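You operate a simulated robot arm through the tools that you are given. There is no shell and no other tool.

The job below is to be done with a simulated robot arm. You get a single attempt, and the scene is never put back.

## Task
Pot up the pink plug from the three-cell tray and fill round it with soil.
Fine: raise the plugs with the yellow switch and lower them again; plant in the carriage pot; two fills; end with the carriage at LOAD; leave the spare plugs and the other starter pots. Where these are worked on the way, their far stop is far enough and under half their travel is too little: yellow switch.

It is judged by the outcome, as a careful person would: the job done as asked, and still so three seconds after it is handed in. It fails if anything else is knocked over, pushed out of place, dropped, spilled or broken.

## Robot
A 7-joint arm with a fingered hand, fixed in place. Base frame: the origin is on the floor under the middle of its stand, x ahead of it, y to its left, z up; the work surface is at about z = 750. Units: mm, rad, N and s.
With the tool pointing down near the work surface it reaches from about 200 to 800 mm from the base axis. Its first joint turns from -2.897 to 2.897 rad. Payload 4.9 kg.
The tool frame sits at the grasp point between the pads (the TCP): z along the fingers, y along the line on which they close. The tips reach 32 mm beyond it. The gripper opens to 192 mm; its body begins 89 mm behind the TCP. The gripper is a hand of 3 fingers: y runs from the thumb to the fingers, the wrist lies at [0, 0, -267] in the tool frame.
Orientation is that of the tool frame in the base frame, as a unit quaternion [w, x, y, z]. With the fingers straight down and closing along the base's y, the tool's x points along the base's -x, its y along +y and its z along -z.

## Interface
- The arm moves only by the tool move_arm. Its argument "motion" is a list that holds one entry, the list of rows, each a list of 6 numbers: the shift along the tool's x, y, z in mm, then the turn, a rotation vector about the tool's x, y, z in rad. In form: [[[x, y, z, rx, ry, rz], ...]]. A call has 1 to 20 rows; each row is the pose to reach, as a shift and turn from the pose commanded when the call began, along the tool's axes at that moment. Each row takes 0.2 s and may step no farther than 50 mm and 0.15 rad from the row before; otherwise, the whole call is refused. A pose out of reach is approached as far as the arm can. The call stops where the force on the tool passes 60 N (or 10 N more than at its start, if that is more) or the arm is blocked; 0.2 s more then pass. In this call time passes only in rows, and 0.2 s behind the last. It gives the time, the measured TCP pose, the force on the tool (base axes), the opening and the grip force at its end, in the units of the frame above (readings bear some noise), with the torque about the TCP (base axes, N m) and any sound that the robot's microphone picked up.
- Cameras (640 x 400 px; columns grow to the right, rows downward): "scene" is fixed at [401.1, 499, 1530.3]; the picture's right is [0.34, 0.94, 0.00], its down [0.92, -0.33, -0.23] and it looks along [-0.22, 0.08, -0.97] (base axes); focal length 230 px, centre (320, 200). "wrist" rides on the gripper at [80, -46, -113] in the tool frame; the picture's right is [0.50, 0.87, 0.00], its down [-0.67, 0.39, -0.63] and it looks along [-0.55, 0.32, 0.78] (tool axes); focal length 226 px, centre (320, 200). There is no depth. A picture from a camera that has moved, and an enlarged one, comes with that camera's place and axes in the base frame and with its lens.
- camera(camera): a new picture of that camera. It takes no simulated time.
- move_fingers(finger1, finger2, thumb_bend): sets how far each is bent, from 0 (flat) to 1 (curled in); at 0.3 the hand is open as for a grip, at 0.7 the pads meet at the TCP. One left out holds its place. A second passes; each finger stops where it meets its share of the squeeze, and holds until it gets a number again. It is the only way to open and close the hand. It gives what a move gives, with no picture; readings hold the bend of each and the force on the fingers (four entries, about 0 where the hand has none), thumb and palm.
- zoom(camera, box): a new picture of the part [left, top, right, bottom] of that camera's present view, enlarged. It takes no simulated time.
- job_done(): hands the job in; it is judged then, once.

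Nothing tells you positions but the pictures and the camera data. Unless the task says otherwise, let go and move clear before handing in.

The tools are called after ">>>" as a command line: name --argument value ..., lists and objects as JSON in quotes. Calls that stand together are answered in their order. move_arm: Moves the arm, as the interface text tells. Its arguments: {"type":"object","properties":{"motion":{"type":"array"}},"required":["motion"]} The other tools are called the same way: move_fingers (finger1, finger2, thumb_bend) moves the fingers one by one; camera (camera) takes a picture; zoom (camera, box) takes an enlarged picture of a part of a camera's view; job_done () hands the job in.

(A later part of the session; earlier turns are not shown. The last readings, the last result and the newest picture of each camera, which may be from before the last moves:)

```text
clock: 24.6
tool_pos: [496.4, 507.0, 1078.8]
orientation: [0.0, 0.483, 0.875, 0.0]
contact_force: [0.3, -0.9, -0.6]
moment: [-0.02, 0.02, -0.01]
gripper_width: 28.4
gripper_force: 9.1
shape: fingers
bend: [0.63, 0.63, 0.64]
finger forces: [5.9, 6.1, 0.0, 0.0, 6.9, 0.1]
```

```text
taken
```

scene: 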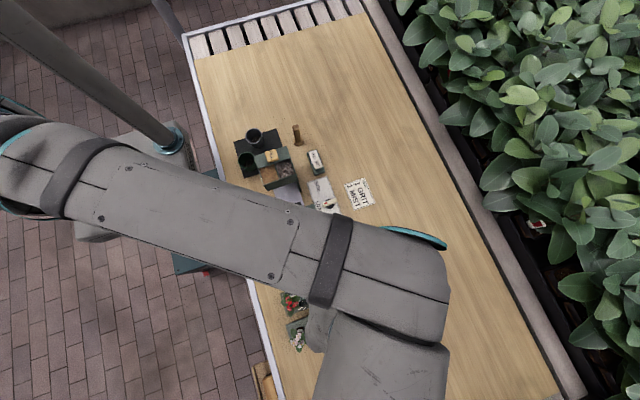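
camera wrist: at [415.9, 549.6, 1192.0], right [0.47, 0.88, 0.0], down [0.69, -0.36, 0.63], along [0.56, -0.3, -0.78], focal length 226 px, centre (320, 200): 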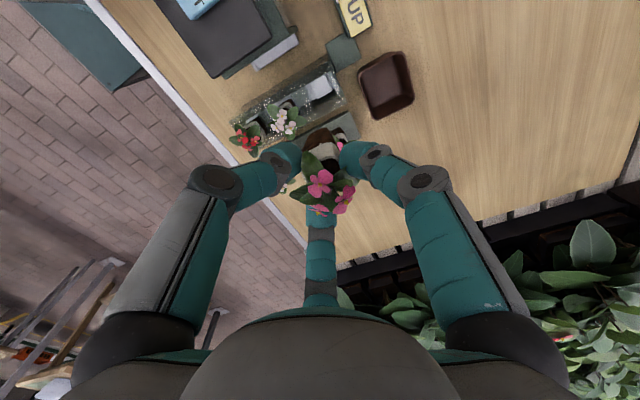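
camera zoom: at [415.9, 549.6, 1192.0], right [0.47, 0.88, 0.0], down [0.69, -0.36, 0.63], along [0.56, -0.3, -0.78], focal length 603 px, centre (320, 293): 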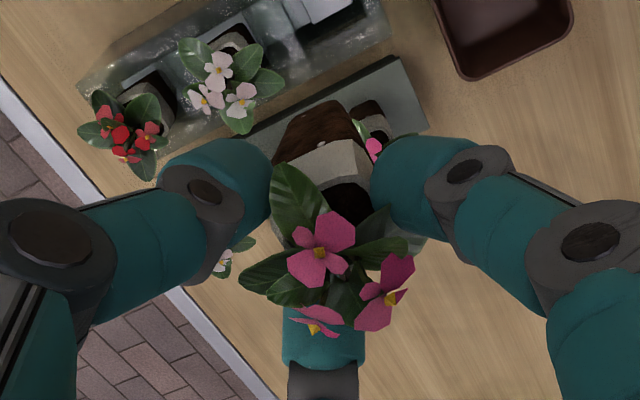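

The plug is held securely, about 50 mm long with the collar top 30 mm below the TCP. I'll carry it over the mister to above the carriage pot at about (250, 460).

>>> move_arm --motion '[[[11.5, -29, 0, 0, 0, 0], [23, -58, 0, 0, 0, 0], [34.5, -87, 0, 0, 0, 0], [46, -117, 0, 0, 0, 0], [57.5, -146, 0, 0, 0, 0], [69, -175, 0, 0, 0, 0], [80.5, -204, 0, 0, 0, 0], [91.7, -233.3, 0, 0, 0, 0], [91.7, -233.3, 0, 0, 0, 0]]]'

>>> camera --camera "wrist"

>>> zoom --camera "scene" --box '[220, 110, 400, 260]'

```text
clock: 26.6
tool_pos: [250.9, 458.4, 1078.2]
orientation: [0.0, 0.484, 0.875, 0.001]
contact_force: [-0.1, -0.3, -0.1]
moment: [0.0, 0.02, 0.01]
gripper_width: 28.6
gripper_force: 9.7
shape: fingers
bend: [0.63, 0.63, 0.64]
finger forces: [6.0, 6.2, 0.0, 0.1, 7.0, 0.0]
```

```text
taken
camera wrist: at [170.8, 501.9, 1192.0], right [0.47, 0.88, 0.0], down [0.69, -0.36, 0.63], along [0.56, -0.29, -0.78], focal length 226 px, centre (320, 200)
```

wrist: 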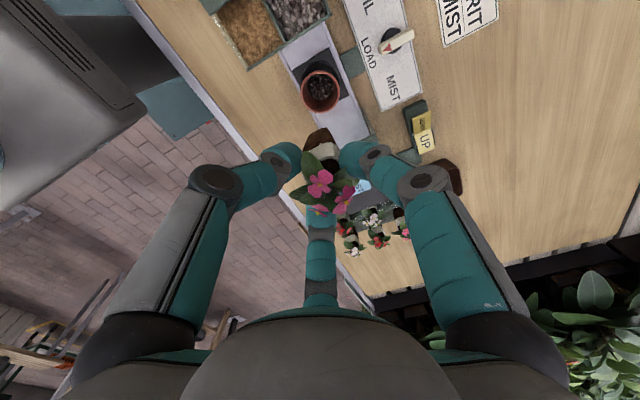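

```text
2.67 times, centred on (310, 185) of scene
camera zoom: at [401.1, 499.0, 1530.3], right [0.34, 0.94, 0.0], down [0.92, -0.33, -0.23], along [-0.22, 0.08, -0.97], focal length 614 px, centre (347, 240)
```

zoom: 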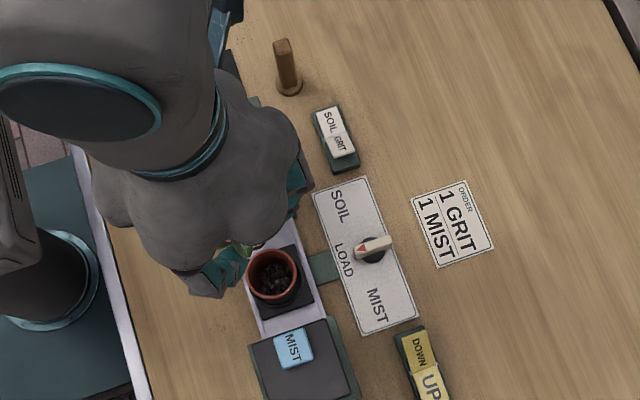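

The pot is visible in the wrist view above the plug. I'll magnify to locate the rim centre precisely.

>>> zoom --camera "wrist" --box '[270, 40, 370, 120]'

>>> zoom --camera "scene" --box '[270, 185, 350, 245]'

```text
5.00 times, centred on (320, 80) of wrist
camera zoom: at [170.8, 501.9, 1192.0], right [0.47, 0.88, 0.0], down [0.69, -0.36, 0.63], along [0.56, -0.29, -0.78], focal length 1130 px, centre (320, 800)
```

zoom: 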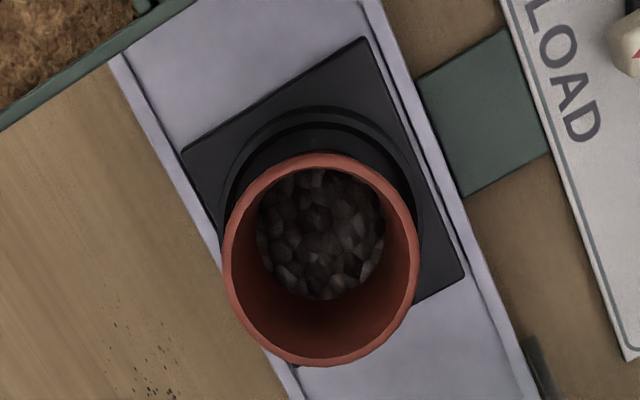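

```text
6.67 times, centred on (310, 215) of scene
camera zoom: at [401.1, 499.0, 1530.3], right [0.34, 0.94, 0.0], down [0.92, -0.33, -0.23], along [-0.22, 0.08, -0.97], focal length 1535 px, centre (387, 100)
```

zoom: 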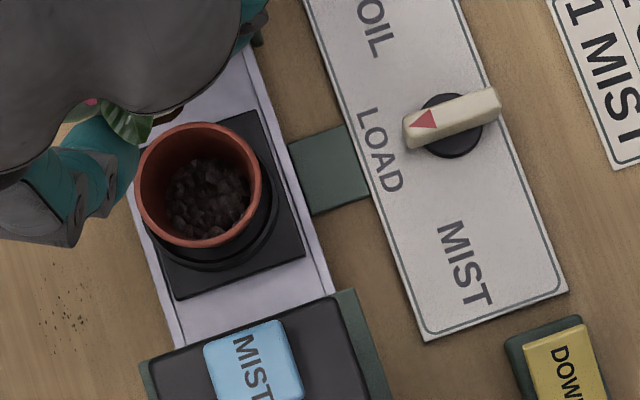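

Pot rim centre is (250.6, 459.4) at z≈815, filled to about z≈780 inside. The hand is centred on it, so I'll descend part-way and check clearance to hopper and mister.

>>> move_arm --motion '[[[0, 0.5, 25, 0, 0, 0], [0, 0.5, 55, 0, 0, 0], [0, 0.5, 85, 0, 0, 0], [0, 0.5, 110, 0, 0, 0], [0, 0.5, 130, 0, 0, 0], [0, 0.5, 150, 0, 0, 0]]]'

>>> camera --camera "wrist"

>>> zoom --camera "wrist" --box '[240, 60, 400, 220]'

>>> zoom --camera "scene" --box '[220, 110, 400, 260]'

```text
clock: 28.0
tool_pos: [250.4, 460.0, 929.3]
orientation: [0.0, 0.484, 0.875, 0.0]
contact_force: [-0.5, -1.1, -0.7]
moment: [0.0, 0.0, 0.02]
gripper_width: 28.2
gripper_force: 10.1
shape: fingers
bend: [0.63, 0.63, 0.64]
finger forces: [5.9, 6.3, 0.1, 0.0, 7.0, 0.0]
```

```text
taken
camera wrist: at [171.2, 503.7, 1043.2], right [0.47, 0.88, 0.0], down [0.69, -0.36, 0.63], along [0.56, -0.29, -0.78], focal length 226 px, centre (320, 200)
```

wrist: 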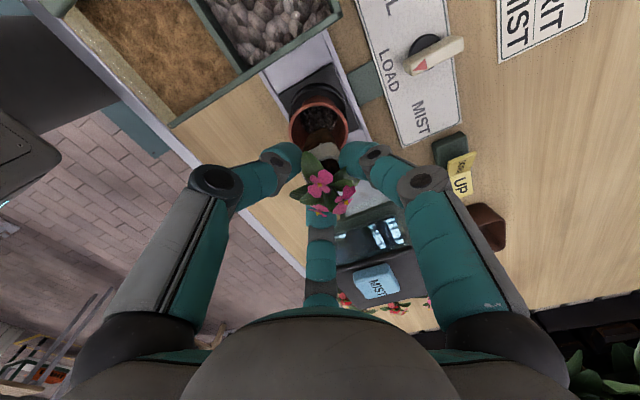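

```text
2.50 times, centred on (320, 140) of wrist
camera zoom: at [171.2, 503.7, 1043.2], right [0.47, 0.88, 0.0], down [0.69, -0.36, 0.63], along [0.56, -0.29, -0.78], focal length 565 px, centre (320, 350)
```

zoom: 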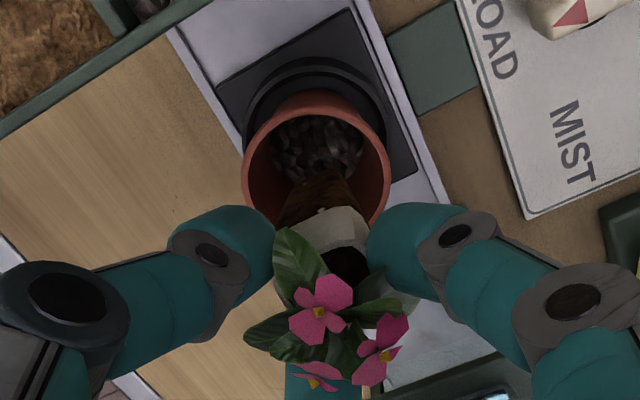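

```text
2.67 times, centred on (310, 185) of scene
camera zoom: at [401.1, 499.0, 1530.3], right [0.34, 0.94, 0.0], down [0.92, -0.33, -0.23], along [-0.22, 0.08, -0.97], focal length 614 px, centre (347, 240)
```

zoom: 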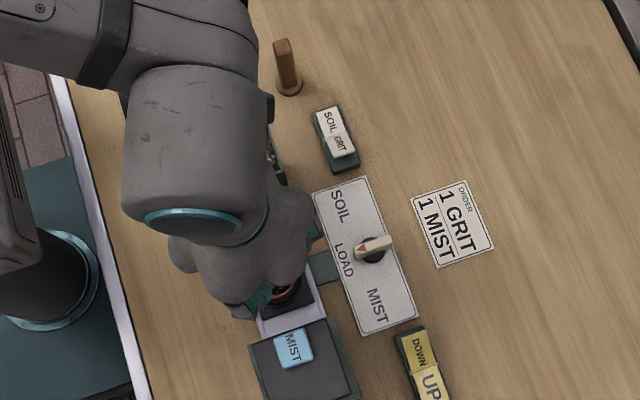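

The plug is in line with the pot and the hand clears the hopper and mister. I'll lower further in gentle steps, watching for contact.

>>> move_arm --motion '[[[0, 0, 15, 0, 0, 0], [0, 0, 30, 0, 0, 0], [0, 0, 42, 0, 0, 0], [0, 0, 50, 0, 0, 0], [0, 0, 56, 0, 0, 0], [0, 0, 60, 0, 0, 0]]]'

>>> zoom --camera "wrist" --box '[240, 80, 400, 220]'

```text
clock: 29.4
tool_pos: [252.4, 461.7, 869.7]
orientation: [0.001, 0.483, 0.875, 0.001]
contact_force: [-1.6, -2.2, 6.1]
moment: [-0.05, -0.04, -0.01]
gripper_width: 28.1
gripper_force: 10.7
shape: fingers
bend: [0.63, 0.63, 0.64]
finger forces: [5.9, 6.8, 0.1, 0.0, 8.6, 0.0]
```

```text
2.86 times, centred on (320, 150) of wrist
camera zoom: at [172.2, 504.3, 983.6], right [0.47, 0.88, 0.0], down [0.69, -0.36, 0.63], along [0.56, -0.29, -0.78], focal length 646 px, centre (320, 343)
```

zoom: 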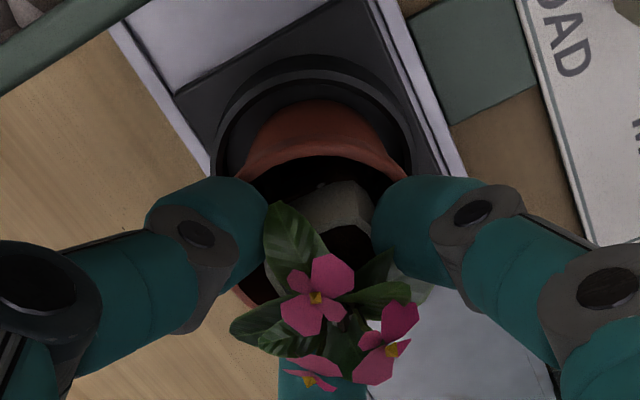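

There is a light 6 N upward contact at TCP 870. I'll pause and read the steady force before going on.

>>> move_arm --motion '[[[0, 0, 0, 0, 0, 0], [0, 0, 0, 0, 0, 0]]]'

>>> zoom --camera "wrist" --box '[270, 100, 370, 190]'

```text
clock: 30.0
tool_pos: [252.5, 460.2, 868.5]
orientation: [0.0, 0.483, 0.876, 0.0]
contact_force: [-0.6, -1.9, 5.8]
moment: [-0.06, -0.01, 0.01]
gripper_width: 28.0
gripper_force: 10.5
shape: fingers
bend: [0.64, 0.63, 0.64]
finger forces: [6.1, 6.9, 0.0, 0.1, 8.6, 0.0]
```

```text
4.44 times, centred on (320, 145) of wrist
camera zoom: at [172.1, 504.0, 983.1], right [0.47, 0.88, 0.0], down [0.69, -0.36, 0.63], along [0.56, -0.29, -0.78], focal length 1005 px, centre (320, 444)
```

zoom: 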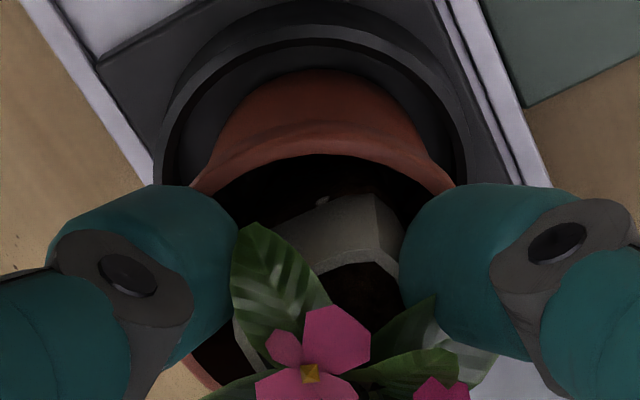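

The contact is light and steady, so either the root ball has reached the soil or the tips are at the rim. I'll unload by 1.5 mm and then ease the fingers open.

>>> move_arm --motion '[[[0, 0, -1, 0, 0, 0], [0, 0, -1.5, 0, 0, 0], [0, 0, -1.5, 0, 0, 0]]]'

>>> move_fingers --finger1 0.61 --finger2 0.61 --thumb_bend 0.61

>>> zoom --camera "wrist" --box '[270, 100, 370, 190]'

```text
clock: 30.8
tool_pos: [250.7, 460.8, 869.8]
orientation: [0.0, 0.483, 0.876, 0.0]
contact_force: [0.3, 0.4, 1.8]
moment: [0.05, -0.03, 0.02]
gripper_width: 28.0
gripper_force: 10.4
shape: fingers
bend: [0.64, 0.63, 0.64]
finger forces: [6.6, 6.9, 0.1, 0.1, 7.4, 0.0]
```

```text
clock: 31.8
tool_pos: [251.2, 460.4, 870.1]
orientation: [0.0, 0.483, 0.876, 0.0]
contact_force: [-0.2, -1.1, 0.9]
moment: [-0.02, 0.01, 0.02]
gripper_width: 37.5
gripper_force: 0.1
shape: fingers
bend: [0.61, 0.61, 0.61]
finger forces: [0.0, 0.0, 0.0, 0.1, 0.0, 0.1]
```

```text
4.44 times, centred on (320, 145) of wrist
camera zoom: at [170.6, 503.4, 983.8], right [0.47, 0.88, 0.0], down [0.69, -0.36, 0.63], along [0.56, -0.29, -0.78], focal length 1005 px, centre (320, 444)
```

zoom: 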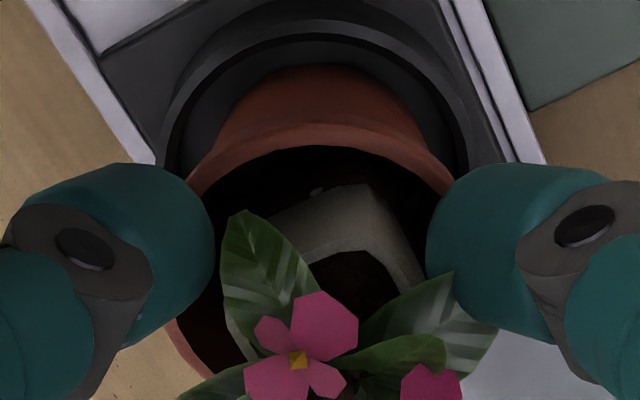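

The plug stays put in the pot when released, so it rests on the soil. I'll open a little more and rise slowly.

>>> move_arm --motion '[[[0, 0, -2, 0, 0, 0], [0, 0, -5, 0, 0, 0], [0, 0, -6, 0, 0, 0]]]'

>>> move_fingers --finger1 0.54 --finger2 0.54 --thumb_bend 0.54

>>> zoom --camera "wrist" --box '[250, 80, 390, 200]'

```text
clock: 32.6
tool_pos: [250.7, 459.6, 875.7]
orientation: [0.0, 0.483, 0.875, 0.0]
contact_force: [0.4, 0.1, 0.5]
moment: [0.0, -0.01, 0.02]
gripper_width: 37.5
gripper_force: 0.1
shape: fingers
bend: [0.61, 0.61, 0.61]
finger forces: [0.1, 0.0, 0.0, 0.1, 0.0, 0.0]
```

```text
clock: 33.6
tool_pos: [249.6, 459.8, 875.5]
orientation: [0.0, 0.483, 0.875, 0.001]
contact_force: [0.5, 0.7, 0.4]
moment: [0.02, 0.01, 0.0]
gripper_width: 66.8
gripper_force: 0.0
shape: fingers
bend: [0.54, 0.54, 0.54]
finger forces: [0.0, 0.1, 0.0, 0.1, 0.0, 0.1]
```

```text
3.33 times, centred on (320, 140) of wrist
camera zoom: at [170.8, 502.8, 989.5], right [0.47, 0.88, 0.0], down [0.69, -0.36, 0.63], along [0.56, -0.29, -0.78], focal length 754 px, centre (320, 400)
```

zoom: 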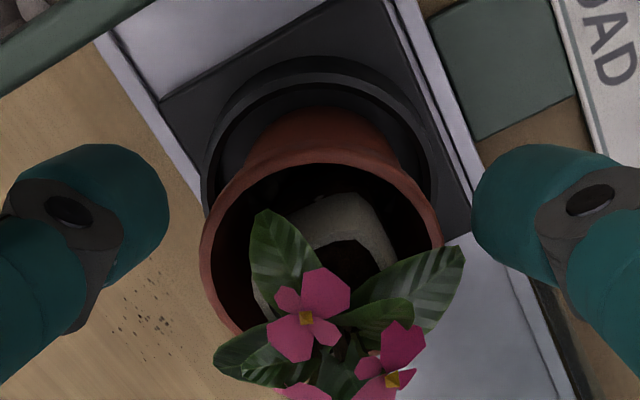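

The pink plug stands in the pot. I'll rise straight up and inspect.

>>> move_arm --motion '[[[0, 0, -15, 0, 0, 0], [0, 0, -45, 0, 0, 0], [0, 0, -80, 0, 0, 0], [0, 0, -120, 0, 0, 0], [0, 0, -160, 0, 0, 0], [0, 0, -190, 0, 0, 0]]]'

>>> camera --camera "wrist"

>>> zoom --camera "wrist" --box '[180, 0, 480, 170]'

>>> zoom --camera "scene" --box '[220, 110, 400, 260]'

```text
clock: 35.0
tool_pos: [251.0, 460.2, 1063.8]
orientation: [-0.001, 0.483, 0.875, 0.0]
contact_force: [0.8, 0.0, -1.3]
moment: [-0.02, 0.01, 0.01]
gripper_width: 66.7
gripper_force: 0.0
shape: fingers
bend: [0.54, 0.54, 0.54]
finger forces: [0.0, 0.0, 0.0, 0.0, 0.1, 0.0]
```

```text
taken
camera wrist: at [169.7, 502.8, 1177.9], right [0.47, 0.88, 0.0], down [0.69, -0.36, 0.63], along [0.56, -0.3, -0.78], focal length 226 px, centre (320, 200)
```

wrist: 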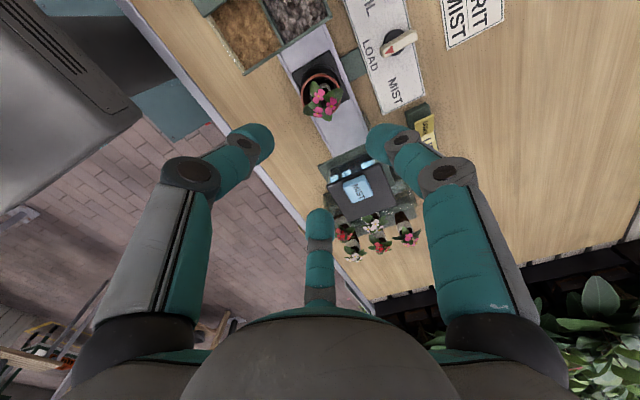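

```text
2.13 times, centred on (330, 85) of wrist
camera zoom: at [169.7, 502.8, 1177.9], right [0.47, 0.88, 0.0], down [0.69, -0.36, 0.63], along [0.56, -0.3, -0.78], focal length 482 px, centre (299, 445)
```

zoom: 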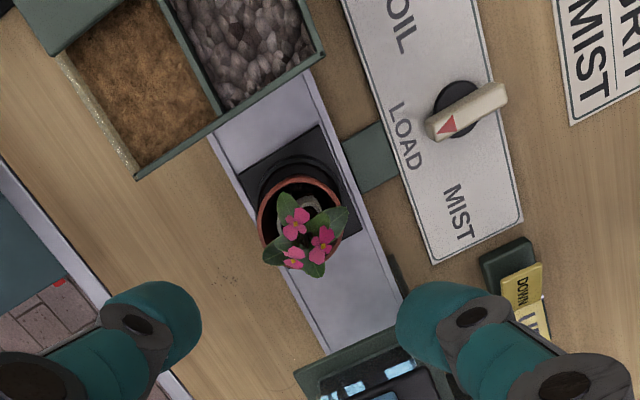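

```text
2.67 times, centred on (310, 185) of scene
camera zoom: at [401.1, 499.0, 1530.3], right [0.34, 0.94, 0.0], down [0.92, -0.33, -0.23], along [-0.22, 0.08, -0.97], focal length 614 px, centre (347, 240)
```

zoom: 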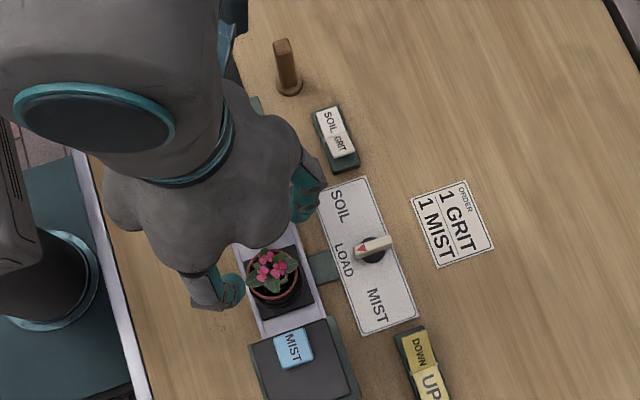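

Planted cleanly at LOAD. Next I lower the remaining plugs: form the poker again and go over the raised DOWN half of the yellow rocker.

>>> move_fingers --finger1 0.7 --finger2 0.7 --thumb_bend 0.7

>>> move_arm --motion '[[[9, 36, 0, 0, 0, 0], [18, 72, 5, 0, 0, 0], [26, 108, 10, 0, 0, 0], [35, 144, 20, 0, 0, 0], [43.9, 181.3, 40, 0, 0, 0], [43.9, 181.3, 85, 0, 0, 0], [43.9, 181.3, 130, 0, 0, 0], [43.9, 181.3, 164, 0, 0, 0]]]'

>>> camera --camera "wrist"

>>> zoom --camera "wrist" --box '[240, 60, 400, 200]'

```text
clock: 36.0
tool_pos: [250.1, 459.7, 1063.8]
orientation: [-0.001, 0.483, 0.875, 0.0]
contact_force: [0.3, 0.3, -0.5]
moment: [0.03, 0.0, 0.02]
gripper_width: 3.7
gripper_force: 0.0
shape: fingers
bend: [0.69, 0.69, 0.7]
finger forces: [0.0, 0.0, 0.0, 0.0, 0.0, 0.1]
```

```text
clock: 37.8
tool_pos: [381.6, 593.3, 903.1]
orientation: [0.001, 0.483, 0.876, 0.0]
contact_force: [0.3, 0.3, 0.3]
moment: [0.04, 0.02, -0.02]
gripper_width: 3.5
gripper_force: 0.1
shape: fingers
bend: [0.7, 0.69, 0.7]
finger forces: [0.1, 0.1, 0.1, 0.1, 0.1, 0.0]
```

```text
taken
camera wrist: at [300.7, 637.0, 1016.5], right [0.47, 0.88, 0.0], down [0.69, -0.36, 0.63], along [0.56, -0.29, -0.78], focal length 226 px, centre (320, 200)
```

wrist: 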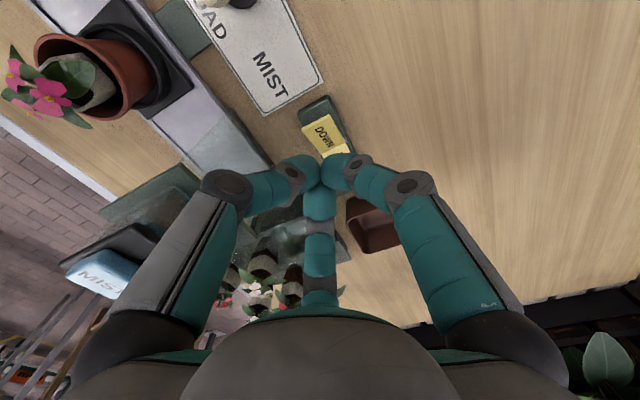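

```text
2.86 times, centred on (320, 130) of wrist
camera zoom: at [300.7, 637.0, 1016.5], right [0.47, 0.88, 0.0], down [0.69, -0.36, 0.63], along [0.56, -0.29, -0.78], focal length 646 px, centre (320, 400)
```

zoom: 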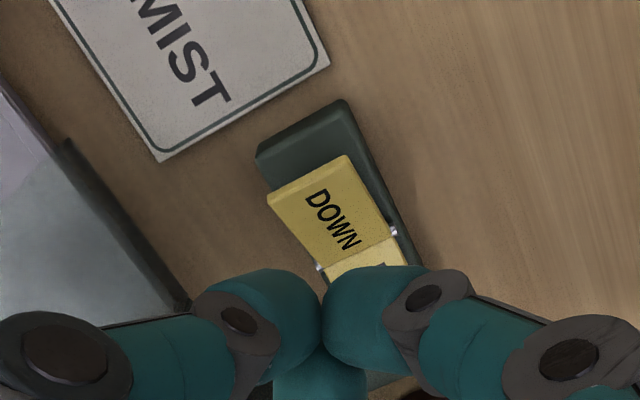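

The axis lands two-thirds of the way out on the DOWN half. I'll press it down to its stop.

>>> move_arm --motion '[[[0, 1, 35, 0, 0, 0], [0, 1, 55, 0, 0, 0], [0, 1, 66, 0, 0, 0], [0, 1, 74, 0, 0, 0], [0, 1, 80, 0, 0, 0], [0, 1, 86, 0, 0, 0], [0, 1, 91, 0, 0, 0], [0, 1, 96, 0, 0, 0], [0, 1, 101, 0, 0, 0], [0, 1, 105, 0, 0, 0]]]'

>>> zoom --camera "wrist" --box '[220, 60, 420, 240]'

```text
clock: 40.1
tool_pos: [384.4, 600.4, 808.7]
orientation: [0.001, 0.483, 0.876, 0.008]
contact_force: [0.7, 1.6, 9.5]
moment: [-0.02, 0.03, 0.03]
gripper_width: 2.7
gripper_force: 6.8
shape: fingers
bend: [0.7, 0.7, 0.7]
finger forces: [3.3, 4.6, 0.0, 0.0, 4.9, 0.0]
stopped in row 10: the force on the tool passed its limit at 61 N (the readings are from after the stop); the commanded pose is now the measured one
```

```text
2.22 times, centred on (320, 150) of wrist
camera zoom: at [303.6, 641.6, 922.0], right [0.47, 0.88, 0.02], down [0.68, -0.37, 0.63], along [0.57, -0.28, -0.77], focal length 502 px, centre (320, 311)
```

zoom: 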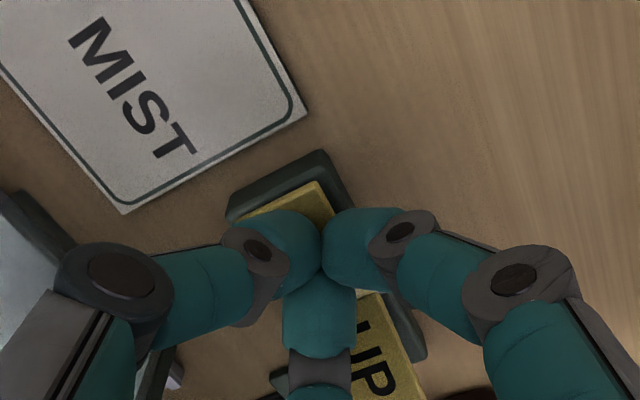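

It reached the hard stop with UP now raised. I'll lift off and confirm that the plugs have gone down.

>>> move_arm --motion '[[[0, 0, -25, 0, 0, 0], [0, 0, -65, 0, 0, 0], [0, 0, -110, 0, 0, 0], [0, 0, -155, 0, 0, 0], [0, 0, -190, -0.01, 0, 0]]]'

>>> zoom --camera "wrist" --box '[180, 40, 440, 300]'

>>> zoom --camera "scene" --box '[260, 220, 400, 360]'

```text
clock: 41.3
tool_pos: [382.9, 598.1, 993.5]
orientation: [0.003, 0.483, 0.876, 0.009]
contact_force: [-0.2, 0.3, -0.6]
moment: [-0.03, -0.01, 0.02]
gripper_width: 3.6
gripper_force: 0.0
shape: fingers
bend: [0.7, 0.7, 0.7]
finger forces: [0.0, 0.0, 0.1, 0.0, 0.0, 0.0]
```

```text
1.54 times, centred on (310, 170) of wrist
camera zoom: at [301.0, 639.4, 1107.9], right [0.47, 0.88, 0.02], down [0.68, -0.37, 0.64], along [0.57, -0.28, -0.77], focal length 348 px, centre (335, 246)
```

zoom: 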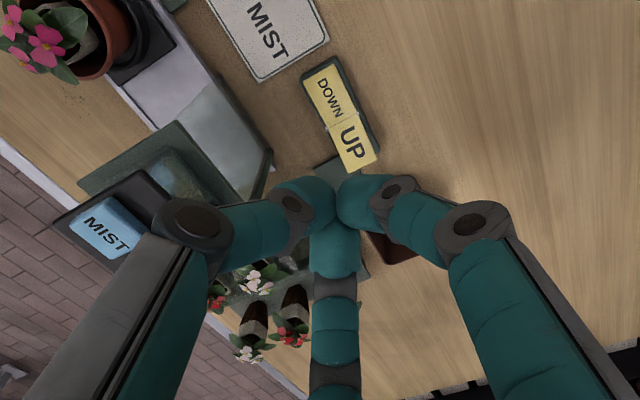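

```text
2.86 times, centred on (330, 290) of scene
camera zoom: at [401.1, 499.0, 1530.3], right [0.34, 0.94, 0.0], down [0.92, -0.33, -0.23], along [-0.22, 0.08, -0.97], focal length 658 px, centre (291, -57)
```

zoom: 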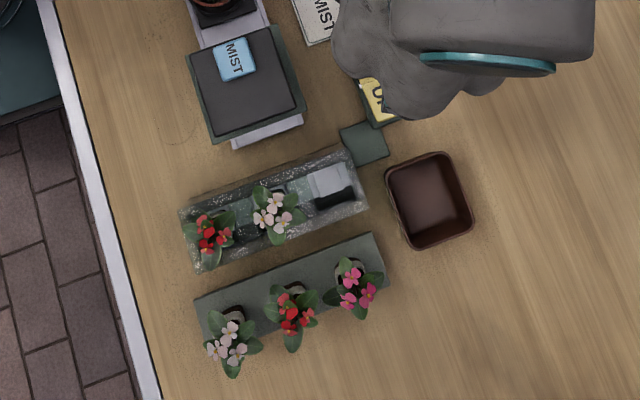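

Rocker is back at DOWN and the remaining plugs are lowered with the pink cell empty. Now I go look at the selector knob at about (260, 583), correcting the slight tilt on the way.

>>> move_arm --motion '[[[13, -28, 0, 0.01, -0.002, 0], [26, -56, 0, 0.019, -0.0035, 0], [40, -84, 10, 0.019, -0.0035, 0], [52.9, -111.9, 25, 0.019, -0.0035, 0], [52.9, -111.9, 40, 0.019, -0.0035, 0]]]'

>>> move_fingers --finger1 0.5 --finger2 0.5 --thumb_bend 0.5

>>> camera --camera "wrist"

>>> zoom --camera "wrist" --box '[220, 60, 420, 220]'

```text
clock: 42.5
tool_pos: [260.5, 583.6, 953.6]
orientation: [-0.001, 0.483, 0.876, 0.001]
contact_force: [-0.1, 0.7, -0.2]
moment: [-0.02, -0.01, -0.01]
gripper_width: 3.3
gripper_force: 0.1
shape: fingers
bend: [0.7, 0.7, 0.7]
finger forces: [0.1, 0.0, 0.0, 0.1, 0.0, 0.1]
```

```text
clock: 43.5
tool_pos: [260.8, 583.2, 953.1]
orientation: [0.0, 0.483, 0.875, 0.001]
contact_force: [0.9, 0.1, 0.1]
moment: [-0.01, 0.01, -0.04]
gripper_width: 83.7
gripper_force: 0.0
shape: fingers
bend: [0.5, 0.5, 0.5]
finger forces: [0.0, 0.0, 0.0, 0.1, 0.1, 0.1]
```

```text
taken
camera wrist: at [180.5, 625.9, 1067.6], right [0.47, 0.88, 0.0], down [0.69, -0.36, 0.63], along [0.56, -0.29, -0.78], focal length 226 px, centre (320, 200)
```

wrist: 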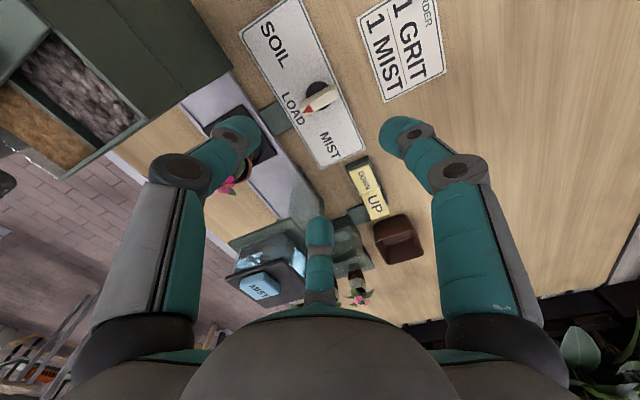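

```text
2.50 times, centred on (320, 140) of wrist
camera zoom: at [180.5, 625.9, 1067.6], right [0.47, 0.88, 0.0], down [0.69, -0.36, 0.63], along [0.56, -0.29, -0.78], focal length 565 px, centre (320, 350)
```

zoom: 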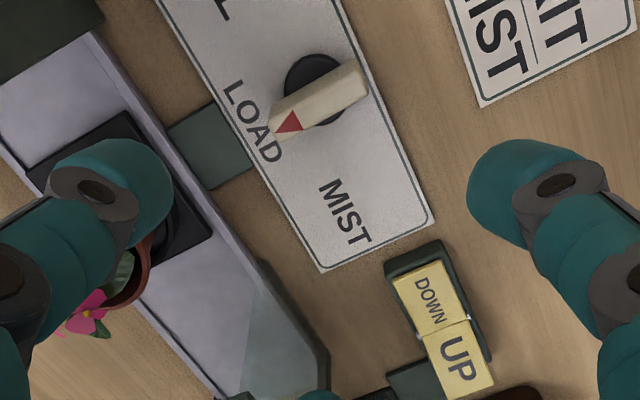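

The knob's bar lies along y at x≈252, centre (252, 587), top z≈774, pointing at LOAD. I'll turn the hand so the thumb sits on the +x side and the two fingers on the −x side of the bar.

>>> move_arm --motion '[[[0, 0, 0, 0, 0, -0.1435], [0, 0, 0, 0, 0, -0.287], [0, 0, 0, 0, 0, -0.4305], [0, 0, 0, 0, 0, -0.574], [0, 0, 0, 0, 0, -0.7175], [0, 0, 0, 0, 0, -0.861], [0, 0, 0, 0, 0, -1.0045], [0, 0, 0, 0, 0, -1.148], [0, 0, 0, 0, 0, -1.2915], [0, 0, 0, 0, 0, -1.435], [0, 0, 0, 0, 0, -1.5785], [0, 0, 0, 0, 0, -1.722], [0, 0, 0, 0, 0, -1.8655], [0, 0, 0, 0, 0, -2.009], [0, 0, 0, 0, 0, -2.1525], [0, 0, 0, 0, 0, -2.296], [0, 0, 0, 0, 0, -2.4395], [0, 0, 0, 0, 0, -2.583], [0, 0, 0, 0, 0, -2.583]]]'

>>> camera --camera "wrist"

```text
clock: 47.5
tool_pos: [260.6, 582.6, 953.3]
orientation: [0.0, 0.709, -0.705, -0.001]
contact_force: [-0.3, -0.7, -0.9]
moment: [0.03, 0.01, 0.0]
gripper_width: 83.6
gripper_force: 0.0
shape: fingers
bend: [0.5, 0.5, 0.5]
finger forces: [0.1, 0.0, 0.0, 0.0, 0.0, 0.0]
```

```text
taken
camera wrist: at [307.7, 503.2, 1067.5], right [-0.86, -0.5, 0.0], down [-0.39, 0.67, 0.63], along [-0.32, 0.55, -0.77], focal length 226 px, centre (320, 200)
```

wrist: 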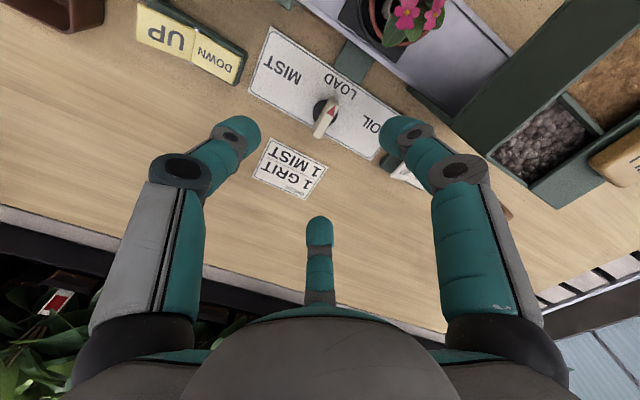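

The hand is now turned with the thumb on +x. I'll magnify the knob from this new viewpoint to refine its position.

>>> zoom --camera "wrist" --box '[270, 70, 390, 160]'

>>> zoom --camera "scene" --box '[300, 160, 380, 220]'

```text
4.44 times, centred on (330, 115) of wrist
camera zoom: at [307.7, 503.2, 1067.5], right [-0.86, -0.5, 0.0], down [-0.39, 0.67, 0.63], along [-0.32, 0.55, -0.77], focal length 1005 px, centre (276, 578)
```

zoom: 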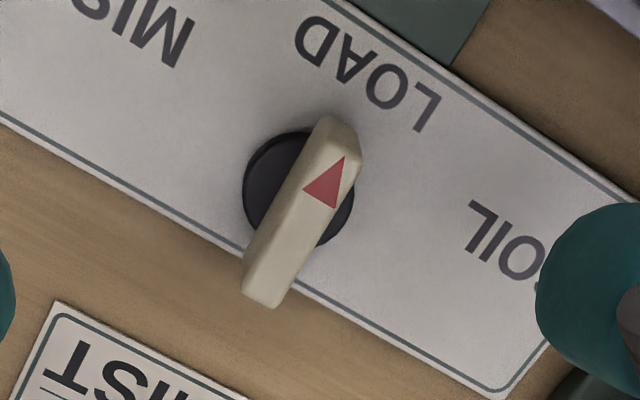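

```text
6.67 times, centred on (340, 190) of scene
camera zoom: at [401.1, 499.0, 1530.3], right [0.34, 0.94, 0.0], down [0.92, -0.33, -0.23], along [-0.22, 0.08, -0.97], focal length 1535 px, centre (187, 267)
```

zoom: 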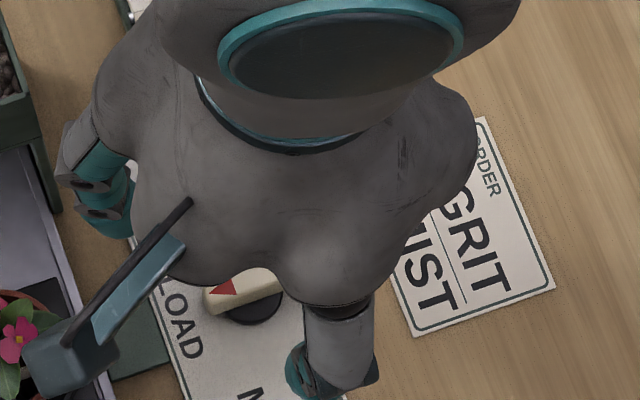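

Knob axis is at about (251, 587). I'll centre over it and descend to just above the bar with a narrower opening.

>>> move_fingers --finger1 0.58 --finger2 0.58 --thumb_bend 0.58

>>> move_arm --motion '[[[-4.4, 9.6, 20, 0, 0, 0], [-4.4, 9.6, 50, 0, 0, 0], [-4.4, 9.6, 80, 0, 0, 0], [-4.4, 9.6, 105, 0, 0, 0], [-4.4, 9.6, 115, 0, 0, 0]]]'

>>> zoom --camera "wrist" --box '[220, 80, 420, 230]'

```text
clock: 48.5
tool_pos: [260.0, 583.2, 955.0]
orientation: [-0.001, 0.708, -0.707, -0.001]
contact_force: [-1.0, -0.3, 0.0]
moment: [0.0, 0.01, -0.01]
gripper_width: 55.0
gripper_force: 0.1
shape: fingers
bend: [0.57, 0.57, 0.57]
finger forces: [0.0, 0.0, 0.0, 0.0, 0.0, 0.0]
```

```text
clock: 49.7
tool_pos: [250.3, 586.5, 839.7]
orientation: [0.0, 0.708, -0.706, 0.0]
contact_force: [0.2, 0.9, -0.2]
moment: [-0.01, 0.04, 0.0]
gripper_width: 55.0
gripper_force: 0.1
shape: fingers
bend: [0.57, 0.57, 0.57]
finger forces: [0.0, 0.0, 0.0, 0.0, 0.0, 0.1]
```

```text
2.67 times, centred on (320, 155) of wrist
camera zoom: at [297.6, 507.0, 952.9], right [-0.86, -0.5, 0.0], down [-0.39, 0.67, 0.63], along [-0.32, 0.55, -0.77], focal length 603 px, centre (320, 320)
```

zoom: 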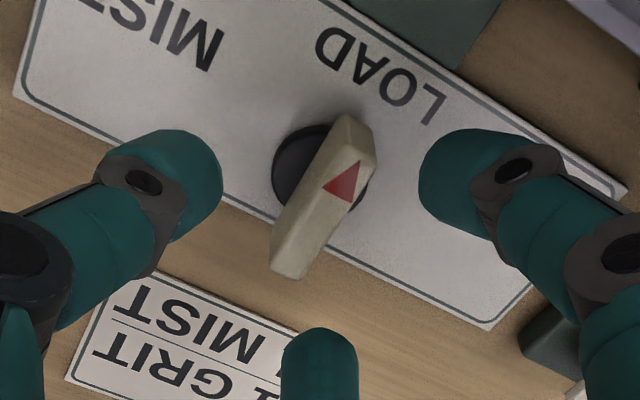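

The hand axis is right over the bar's centre. I'll lower the tips beside the bar.

>>> move_arm --motion '[[[0, 0, 15, 0, 0, 0], [0, 0, 24, 0, 0, 0], [0, 0, 29, 0, 0, 0], [0, 0, 33, 0, 0, 0], [0, 0, 35, 0, 0, 0]]]'

>>> zoom --camera "wrist" --box '[220, 80, 420, 230]'

```text
clock: 50.9
tool_pos: [252.8, 587.1, 802.5]
orientation: [0.0, 0.708, -0.706, -0.001]
contact_force: [0.1, 0.0, -0.2]
moment: [0.01, -0.02, 0.0]
gripper_width: 55.3
gripper_force: 0.0
shape: fingers
bend: [0.57, 0.57, 0.57]
finger forces: [0.0, 0.1, 0.0, 0.1, 0.1, 0.0]
```

```text
2.67 times, centred on (320, 155) of wrist
camera zoom: at [298.9, 507.8, 916.8], right [-0.86, -0.5, 0.0], down [-0.39, 0.67, 0.63], along [-0.32, 0.55, -0.77], focal length 603 px, centre (320, 320)
```

zoom: 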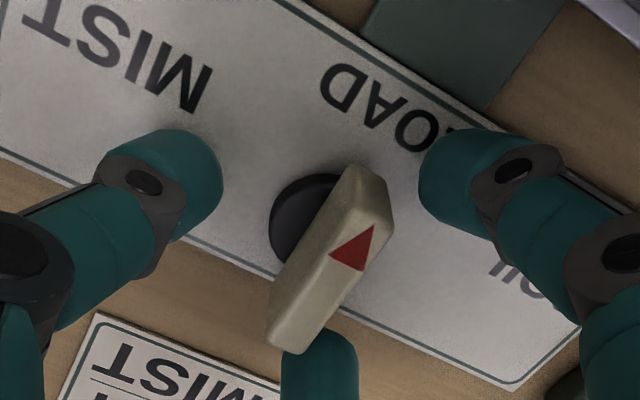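

Centred with no contact. I'll close gently on the bar.

>>> move_fingers --finger1 0.66 --finger2 0.66 --thumb_bend 0.66

>>> zoom --camera "wrist" --box '[220, 80, 420, 230]'

```text
clock: 51.9
tool_pos: [251.5, 586.8, 803.1]
orientation: [-0.001, 0.708, -0.707, -0.001]
contact_force: [-8.9, -0.3, -2.1]
moment: [0.0, 0.23, 0.03]
gripper_width: 25.8
gripper_force: 4.5
shape: fingers
bend: [0.63, 0.63, 0.66]
finger forces: [4.3, 4.3, 0.0, 0.0, 0.0, 0.0]
```

```text
2.67 times, centred on (320, 155) of wrist
camera zoom: at [298.6, 507.7, 916.8], right [-0.86, -0.5, 0.0], down [-0.39, 0.67, 0.63], along [-0.32, 0.55, -0.77], focal length 603 px, centre (320, 320)
```

zoom: 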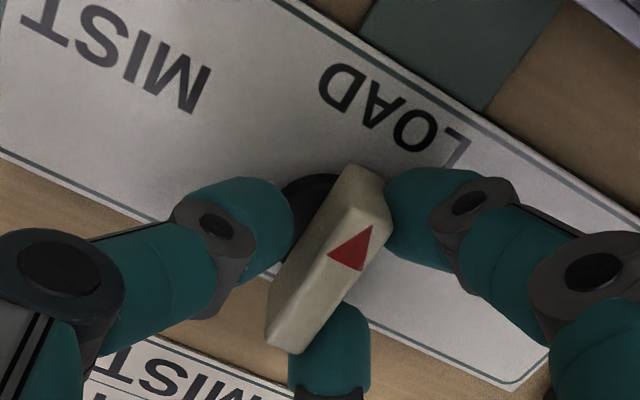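

Both fingers touch the bar; the thumb isn't there yet. I'll bring the thumb in.

>>> move_fingers --thumb_bend 0.71

>>> zoom --camera "wrist" --box '[220, 80, 420, 230]'

```text
clock: 52.9
tool_pos: [251.4, 586.0, 803.1]
orientation: [-0.001, 0.708, -0.706, -0.001]
contact_force: [-3.6, -2.0, -3.9]
moment: [-0.05, 0.11, 0.02]
gripper_width: 21.0
gripper_force: 5.6
shape: fingers
bend: [0.63, 0.63, 0.69]
finger forces: [4.0, 4.0, 0.1, 0.0, 3.8, 0.1]
```

```text
2.67 times, centred on (320, 155) of wrist
camera zoom: at [298.9, 507.7, 916.9], right [-0.86, -0.5, 0.0], down [-0.39, 0.67, 0.63], along [-0.32, 0.55, -0.77], focal length 603 px, centre (320, 320)
```

zoom: 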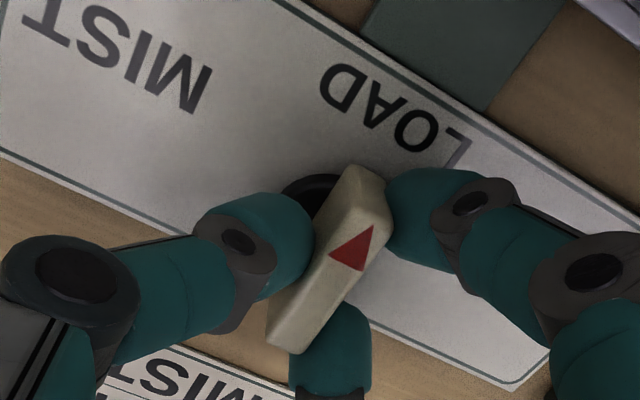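

All three are on the bar. I'll twist the knob clockwise (seen from above) toward SOIL, in part, and watch the response.

>>> move_arm --motion '[[[0, 0, 0, 0, 0, 0.08], [0, 0, 0, 0, 0, 0.16], [0, 0, 0, 0, 0, 0.26], [0, 0, 0, 0, 0, 0.36], [0, 0, 0, 0, 0, 0.46], [0, 0, 0, 0, 0, 0.56]]]'

>>> camera --camera "wrist"

>>> zoom --camera "scene" --box '[220, 120, 400, 260]'

```text
clock: 54.3
tool_pos: [250.1, 588.5, 803.7]
orientation: [0.001, -0.485, 0.875, 0.001]
contact_force: [-1.2, 1.9, -3.1]
moment: [0.0, 0.03, 0.07]
gripper_width: 17.5
gripper_force: 6.5
shape: fingers
bend: [0.64, 0.63, 0.69]
finger forces: [2.3, 4.7, 0.1, 0.0, 5.2, 0.0]
```

```text
taken
camera wrist: at [248.4, 495.3, 917.5], right [-1.0, 0.03, 0.0], down [0.03, 0.77, 0.63], along [0.02, 0.63, -0.77], focal length 226 px, centre (320, 200)
```

wrist: 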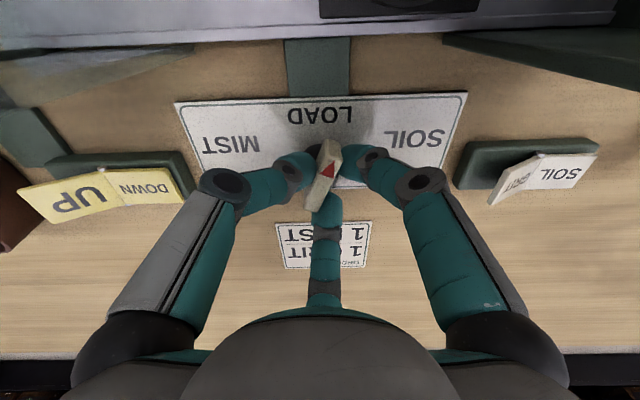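

```text
2.86 times, centred on (310, 190) of scene
camera zoom: at [401.1, 499.0, 1530.3], right [0.34, 0.94, 0.0], down [0.92, -0.33, -0.23], along [-0.22, 0.08, -0.97], focal length 658 px, centre (349, 229)
```

zoom: 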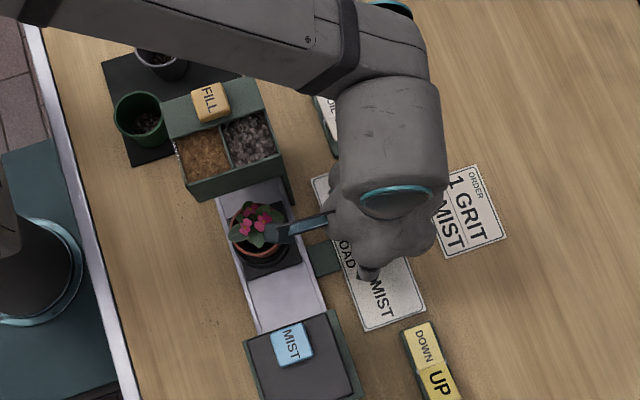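

The hand turned but I need to see how far the bar followed.

>>> zoom --camera "wrist" --box '[220, 80, 420, 230]'

```text
2.67 times, centred on (320, 155) of wrist
camera zoom: at [248.4, 495.3, 917.5], right [-1.0, 0.03, 0.0], down [0.03, 0.77, 0.63], along [0.02, 0.63, -0.77], focal length 603 px, centre (320, 320)
```

zoom: 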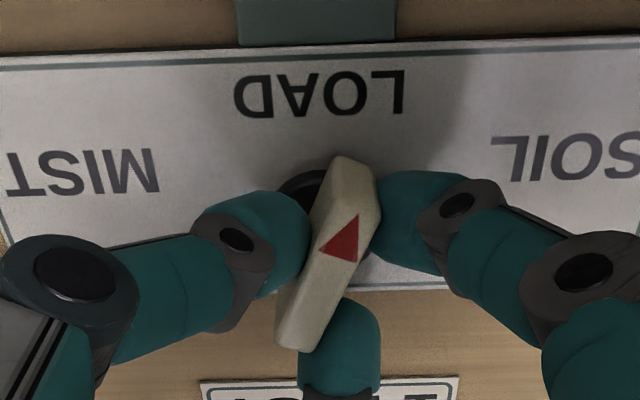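

The bar follows with a lag (about 15° of 32°). I'll tighten the grip a bit and continue turning.

>>> move_fingers --finger1 0.7 --finger2 0.7 --thumb_bend 0.74

>>> move_arm --motion '[[[0, 0, 0, 0, 0, 0.1], [0, 0, 0, 0, 0, 0.2], [0, 0, 0, 0, 0, 0.3], [0, 0, 0, 0, 0, 0.4], [0, 0, 0, 0, 0, 0.5]]]'

>>> zoom --camera "wrist" --box '[200, 60, 440, 230]'

>>> zoom --camera "scene" --box '[220, 120, 400, 260]'

```text
clock: 55.3
tool_pos: [251.4, 586.4, 804.1]
orientation: [0.001, -0.486, 0.874, 0.001]
contact_force: [-3.1, 1.4, -5.0]
moment: [0.03, 0.08, 0.02]
gripper_width: 16.1
gripper_force: 10.7
shape: fingers
bend: [0.65, 0.65, 0.69]
finger forces: [5.4, 6.3, 0.1, 0.0, 9.6, 0.0]
```

```text
clock: 56.5
tool_pos: [251.2, 587.0, 802.8]
orientation: [0.001, -0.254, 0.967, 0.001]
contact_force: [-2.0, 2.4, -6.2]
moment: [0.08, 0.08, 0.08]
gripper_width: 15.2
gripper_force: 9.8
shape: fingers
bend: [0.66, 0.65, 0.69]
finger forces: [5.1, 6.9, 0.0, 0.0, 8.7, 0.1]
```

```text
2.35 times, centred on (320, 145) of wrist
camera zoom: at [204.8, 508.0, 917.6], right [-0.86, 0.51, 0.0], down [0.39, 0.67, 0.63], along [0.32, 0.54, -0.77], focal length 532 px, centre (320, 329)
```

zoom: 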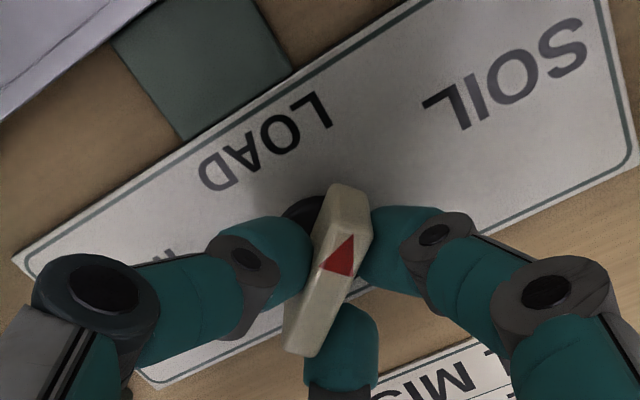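

```text
2.86 times, centred on (310, 190) of scene
camera zoom: at [401.1, 499.0, 1530.3], right [0.34, 0.94, 0.0], down [0.92, -0.33, -0.23], along [-0.22, 0.08, -0.97], focal length 658 px, centre (349, 229)
```

zoom: 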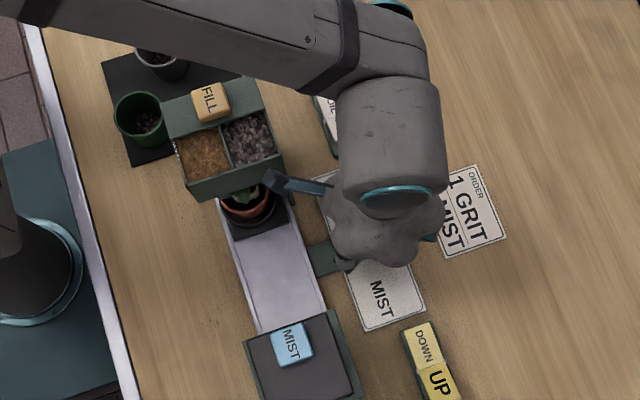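

The carriage travels with the knob and the pot is heading under the hopper. I'll keep turning in small increments.

>>> move_arm --motion '[[[0, 0, 0, 0, 0, 0.08], [0, 0, 0, 0, 0, 0.16], [0, 0, 0, 0, 0, 0.24], [0, 0, 0, 0, 0, 0.32], [0, 0, 0, 0, 0, 0.4]]]'

>>> zoom --camera "wrist" --box '[200, 60, 440, 230]'

>>> zoom --camera "scene" --box '[220, 120, 400, 260]'

```text
clock: 57.4
tool_pos: [259.1, 585.5, 807.1]
orientation: [0.004, -0.135, 0.991, 0.0]
contact_force: [8.3, 0.2, 0.1]
moment: [0.52, 4.23, 2.69]
gripper_width: 17.6
gripper_force: 13.0
shape: fingers
bend: [0.63, 0.67, 0.72]
finger forces: [7.9, 12.5, 0.0, 0.0, 5.0, 0.1]
stopped in row 4: the force on the tool passed its limit at 69 N (the readings are from after the stop); the commanded pose is now the measured one
```

```text
2.35 times, centred on (320, 145) of wrist
camera zoom: at [194.5, 519.5, 919.4], right [-0.71, 0.7, -0.01], down [0.54, 0.55, 0.64], along [0.45, 0.45, -0.77], focal length 532 px, centre (320, 329)
```

zoom: 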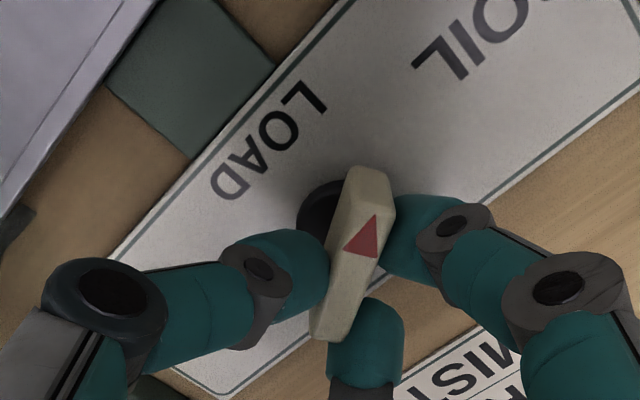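

```text
2.86 times, centred on (310, 190) of scene
camera zoom: at [401.1, 499.0, 1530.3], right [0.34, 0.94, 0.0], down [0.92, -0.33, -0.23], along [-0.22, 0.08, -0.97], focal length 658 px, centre (349, 229)
```

zoom: 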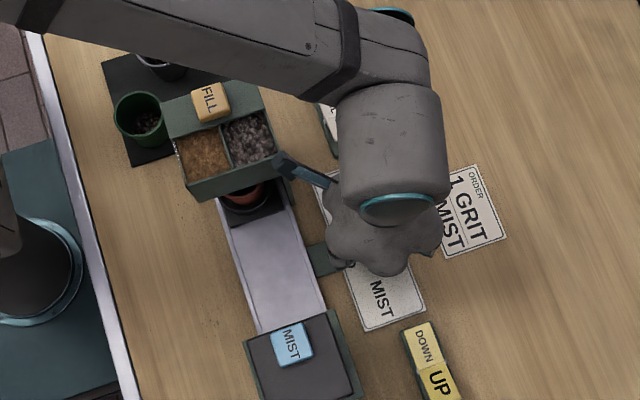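

The camera bracket on the hand has bumped the hopper's corner, which stopped the turn with the bar at roughly 54°. I'll back off slightly, release the bar and rise clear to check.

>>> move_arm --motion '[[[0, 0, 0, 0, 0, -0.05], [0, 0, 0, 0, 0, -0.1], [0, 0, 0, 0, 0, -0.13]]]'

>>> move_fingers --finger1 0.57 --finger2 0.57 --thumb_bend 0.57

>>> zoom --camera "wrist" --box '[200, 60, 440, 230]'

>>> zoom --camera "scene" --box '[220, 120, 400, 260]'

```text
clock: 58.2
tool_pos: [257.6, 587.0, 805.0]
orientation: [0.004, -0.198, 0.98, 0.0]
contact_force: [-9.7, 9.7, -2.2]
moment: [0.26, 0.29, 0.06]
gripper_width: 17.9
gripper_force: 12.9
shape: fingers
bend: [0.64, 0.66, 0.72]
finger forces: [9.1, 10.3, 0.0, 0.0, 6.7, 0.0]
```

```text
clock: 59.2
tool_pos: [258.4, 584.3, 806.1]
orientation: [0.004, -0.198, 0.98, -0.001]
contact_force: [0.0, -1.5, 1.2]
moment: [0.0, -0.02, -0.01]
gripper_width: 58.3
gripper_force: 0.0
shape: fingers
bend: [0.56, 0.56, 0.56]
finger forces: [0.0, 0.1, 0.0, 0.0, 0.0, 0.0]
```

```text
2.35 times, centred on (320, 145) of wrist
camera zoom: at [202.9, 511.8, 919.0], right [-0.8, 0.6, -0.01], down [0.46, 0.62, 0.63], along [0.39, 0.5, -0.77], focal length 532 px, centre (320, 329)
```

zoom: 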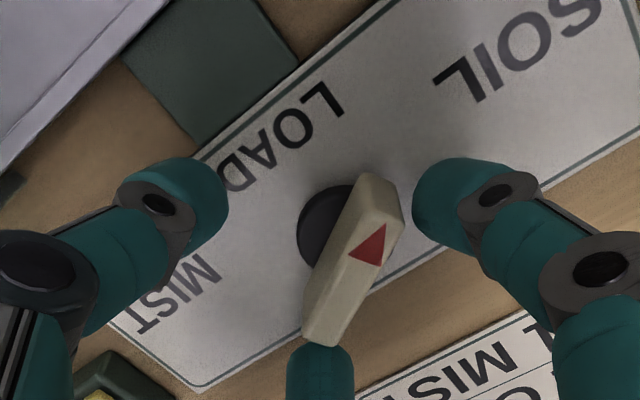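

```text
2.86 times, centred on (310, 190) of scene
camera zoom: at [401.1, 499.0, 1530.3], right [0.34, 0.94, 0.0], down [0.92, -0.33, -0.23], along [-0.22, 0.08, -0.97], focal length 658 px, centre (349, 229)
```

zoom: 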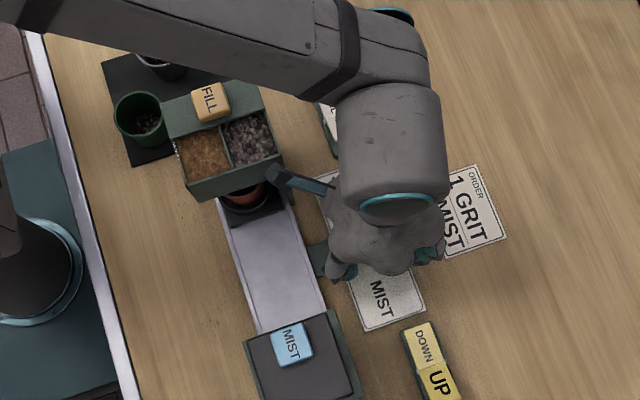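

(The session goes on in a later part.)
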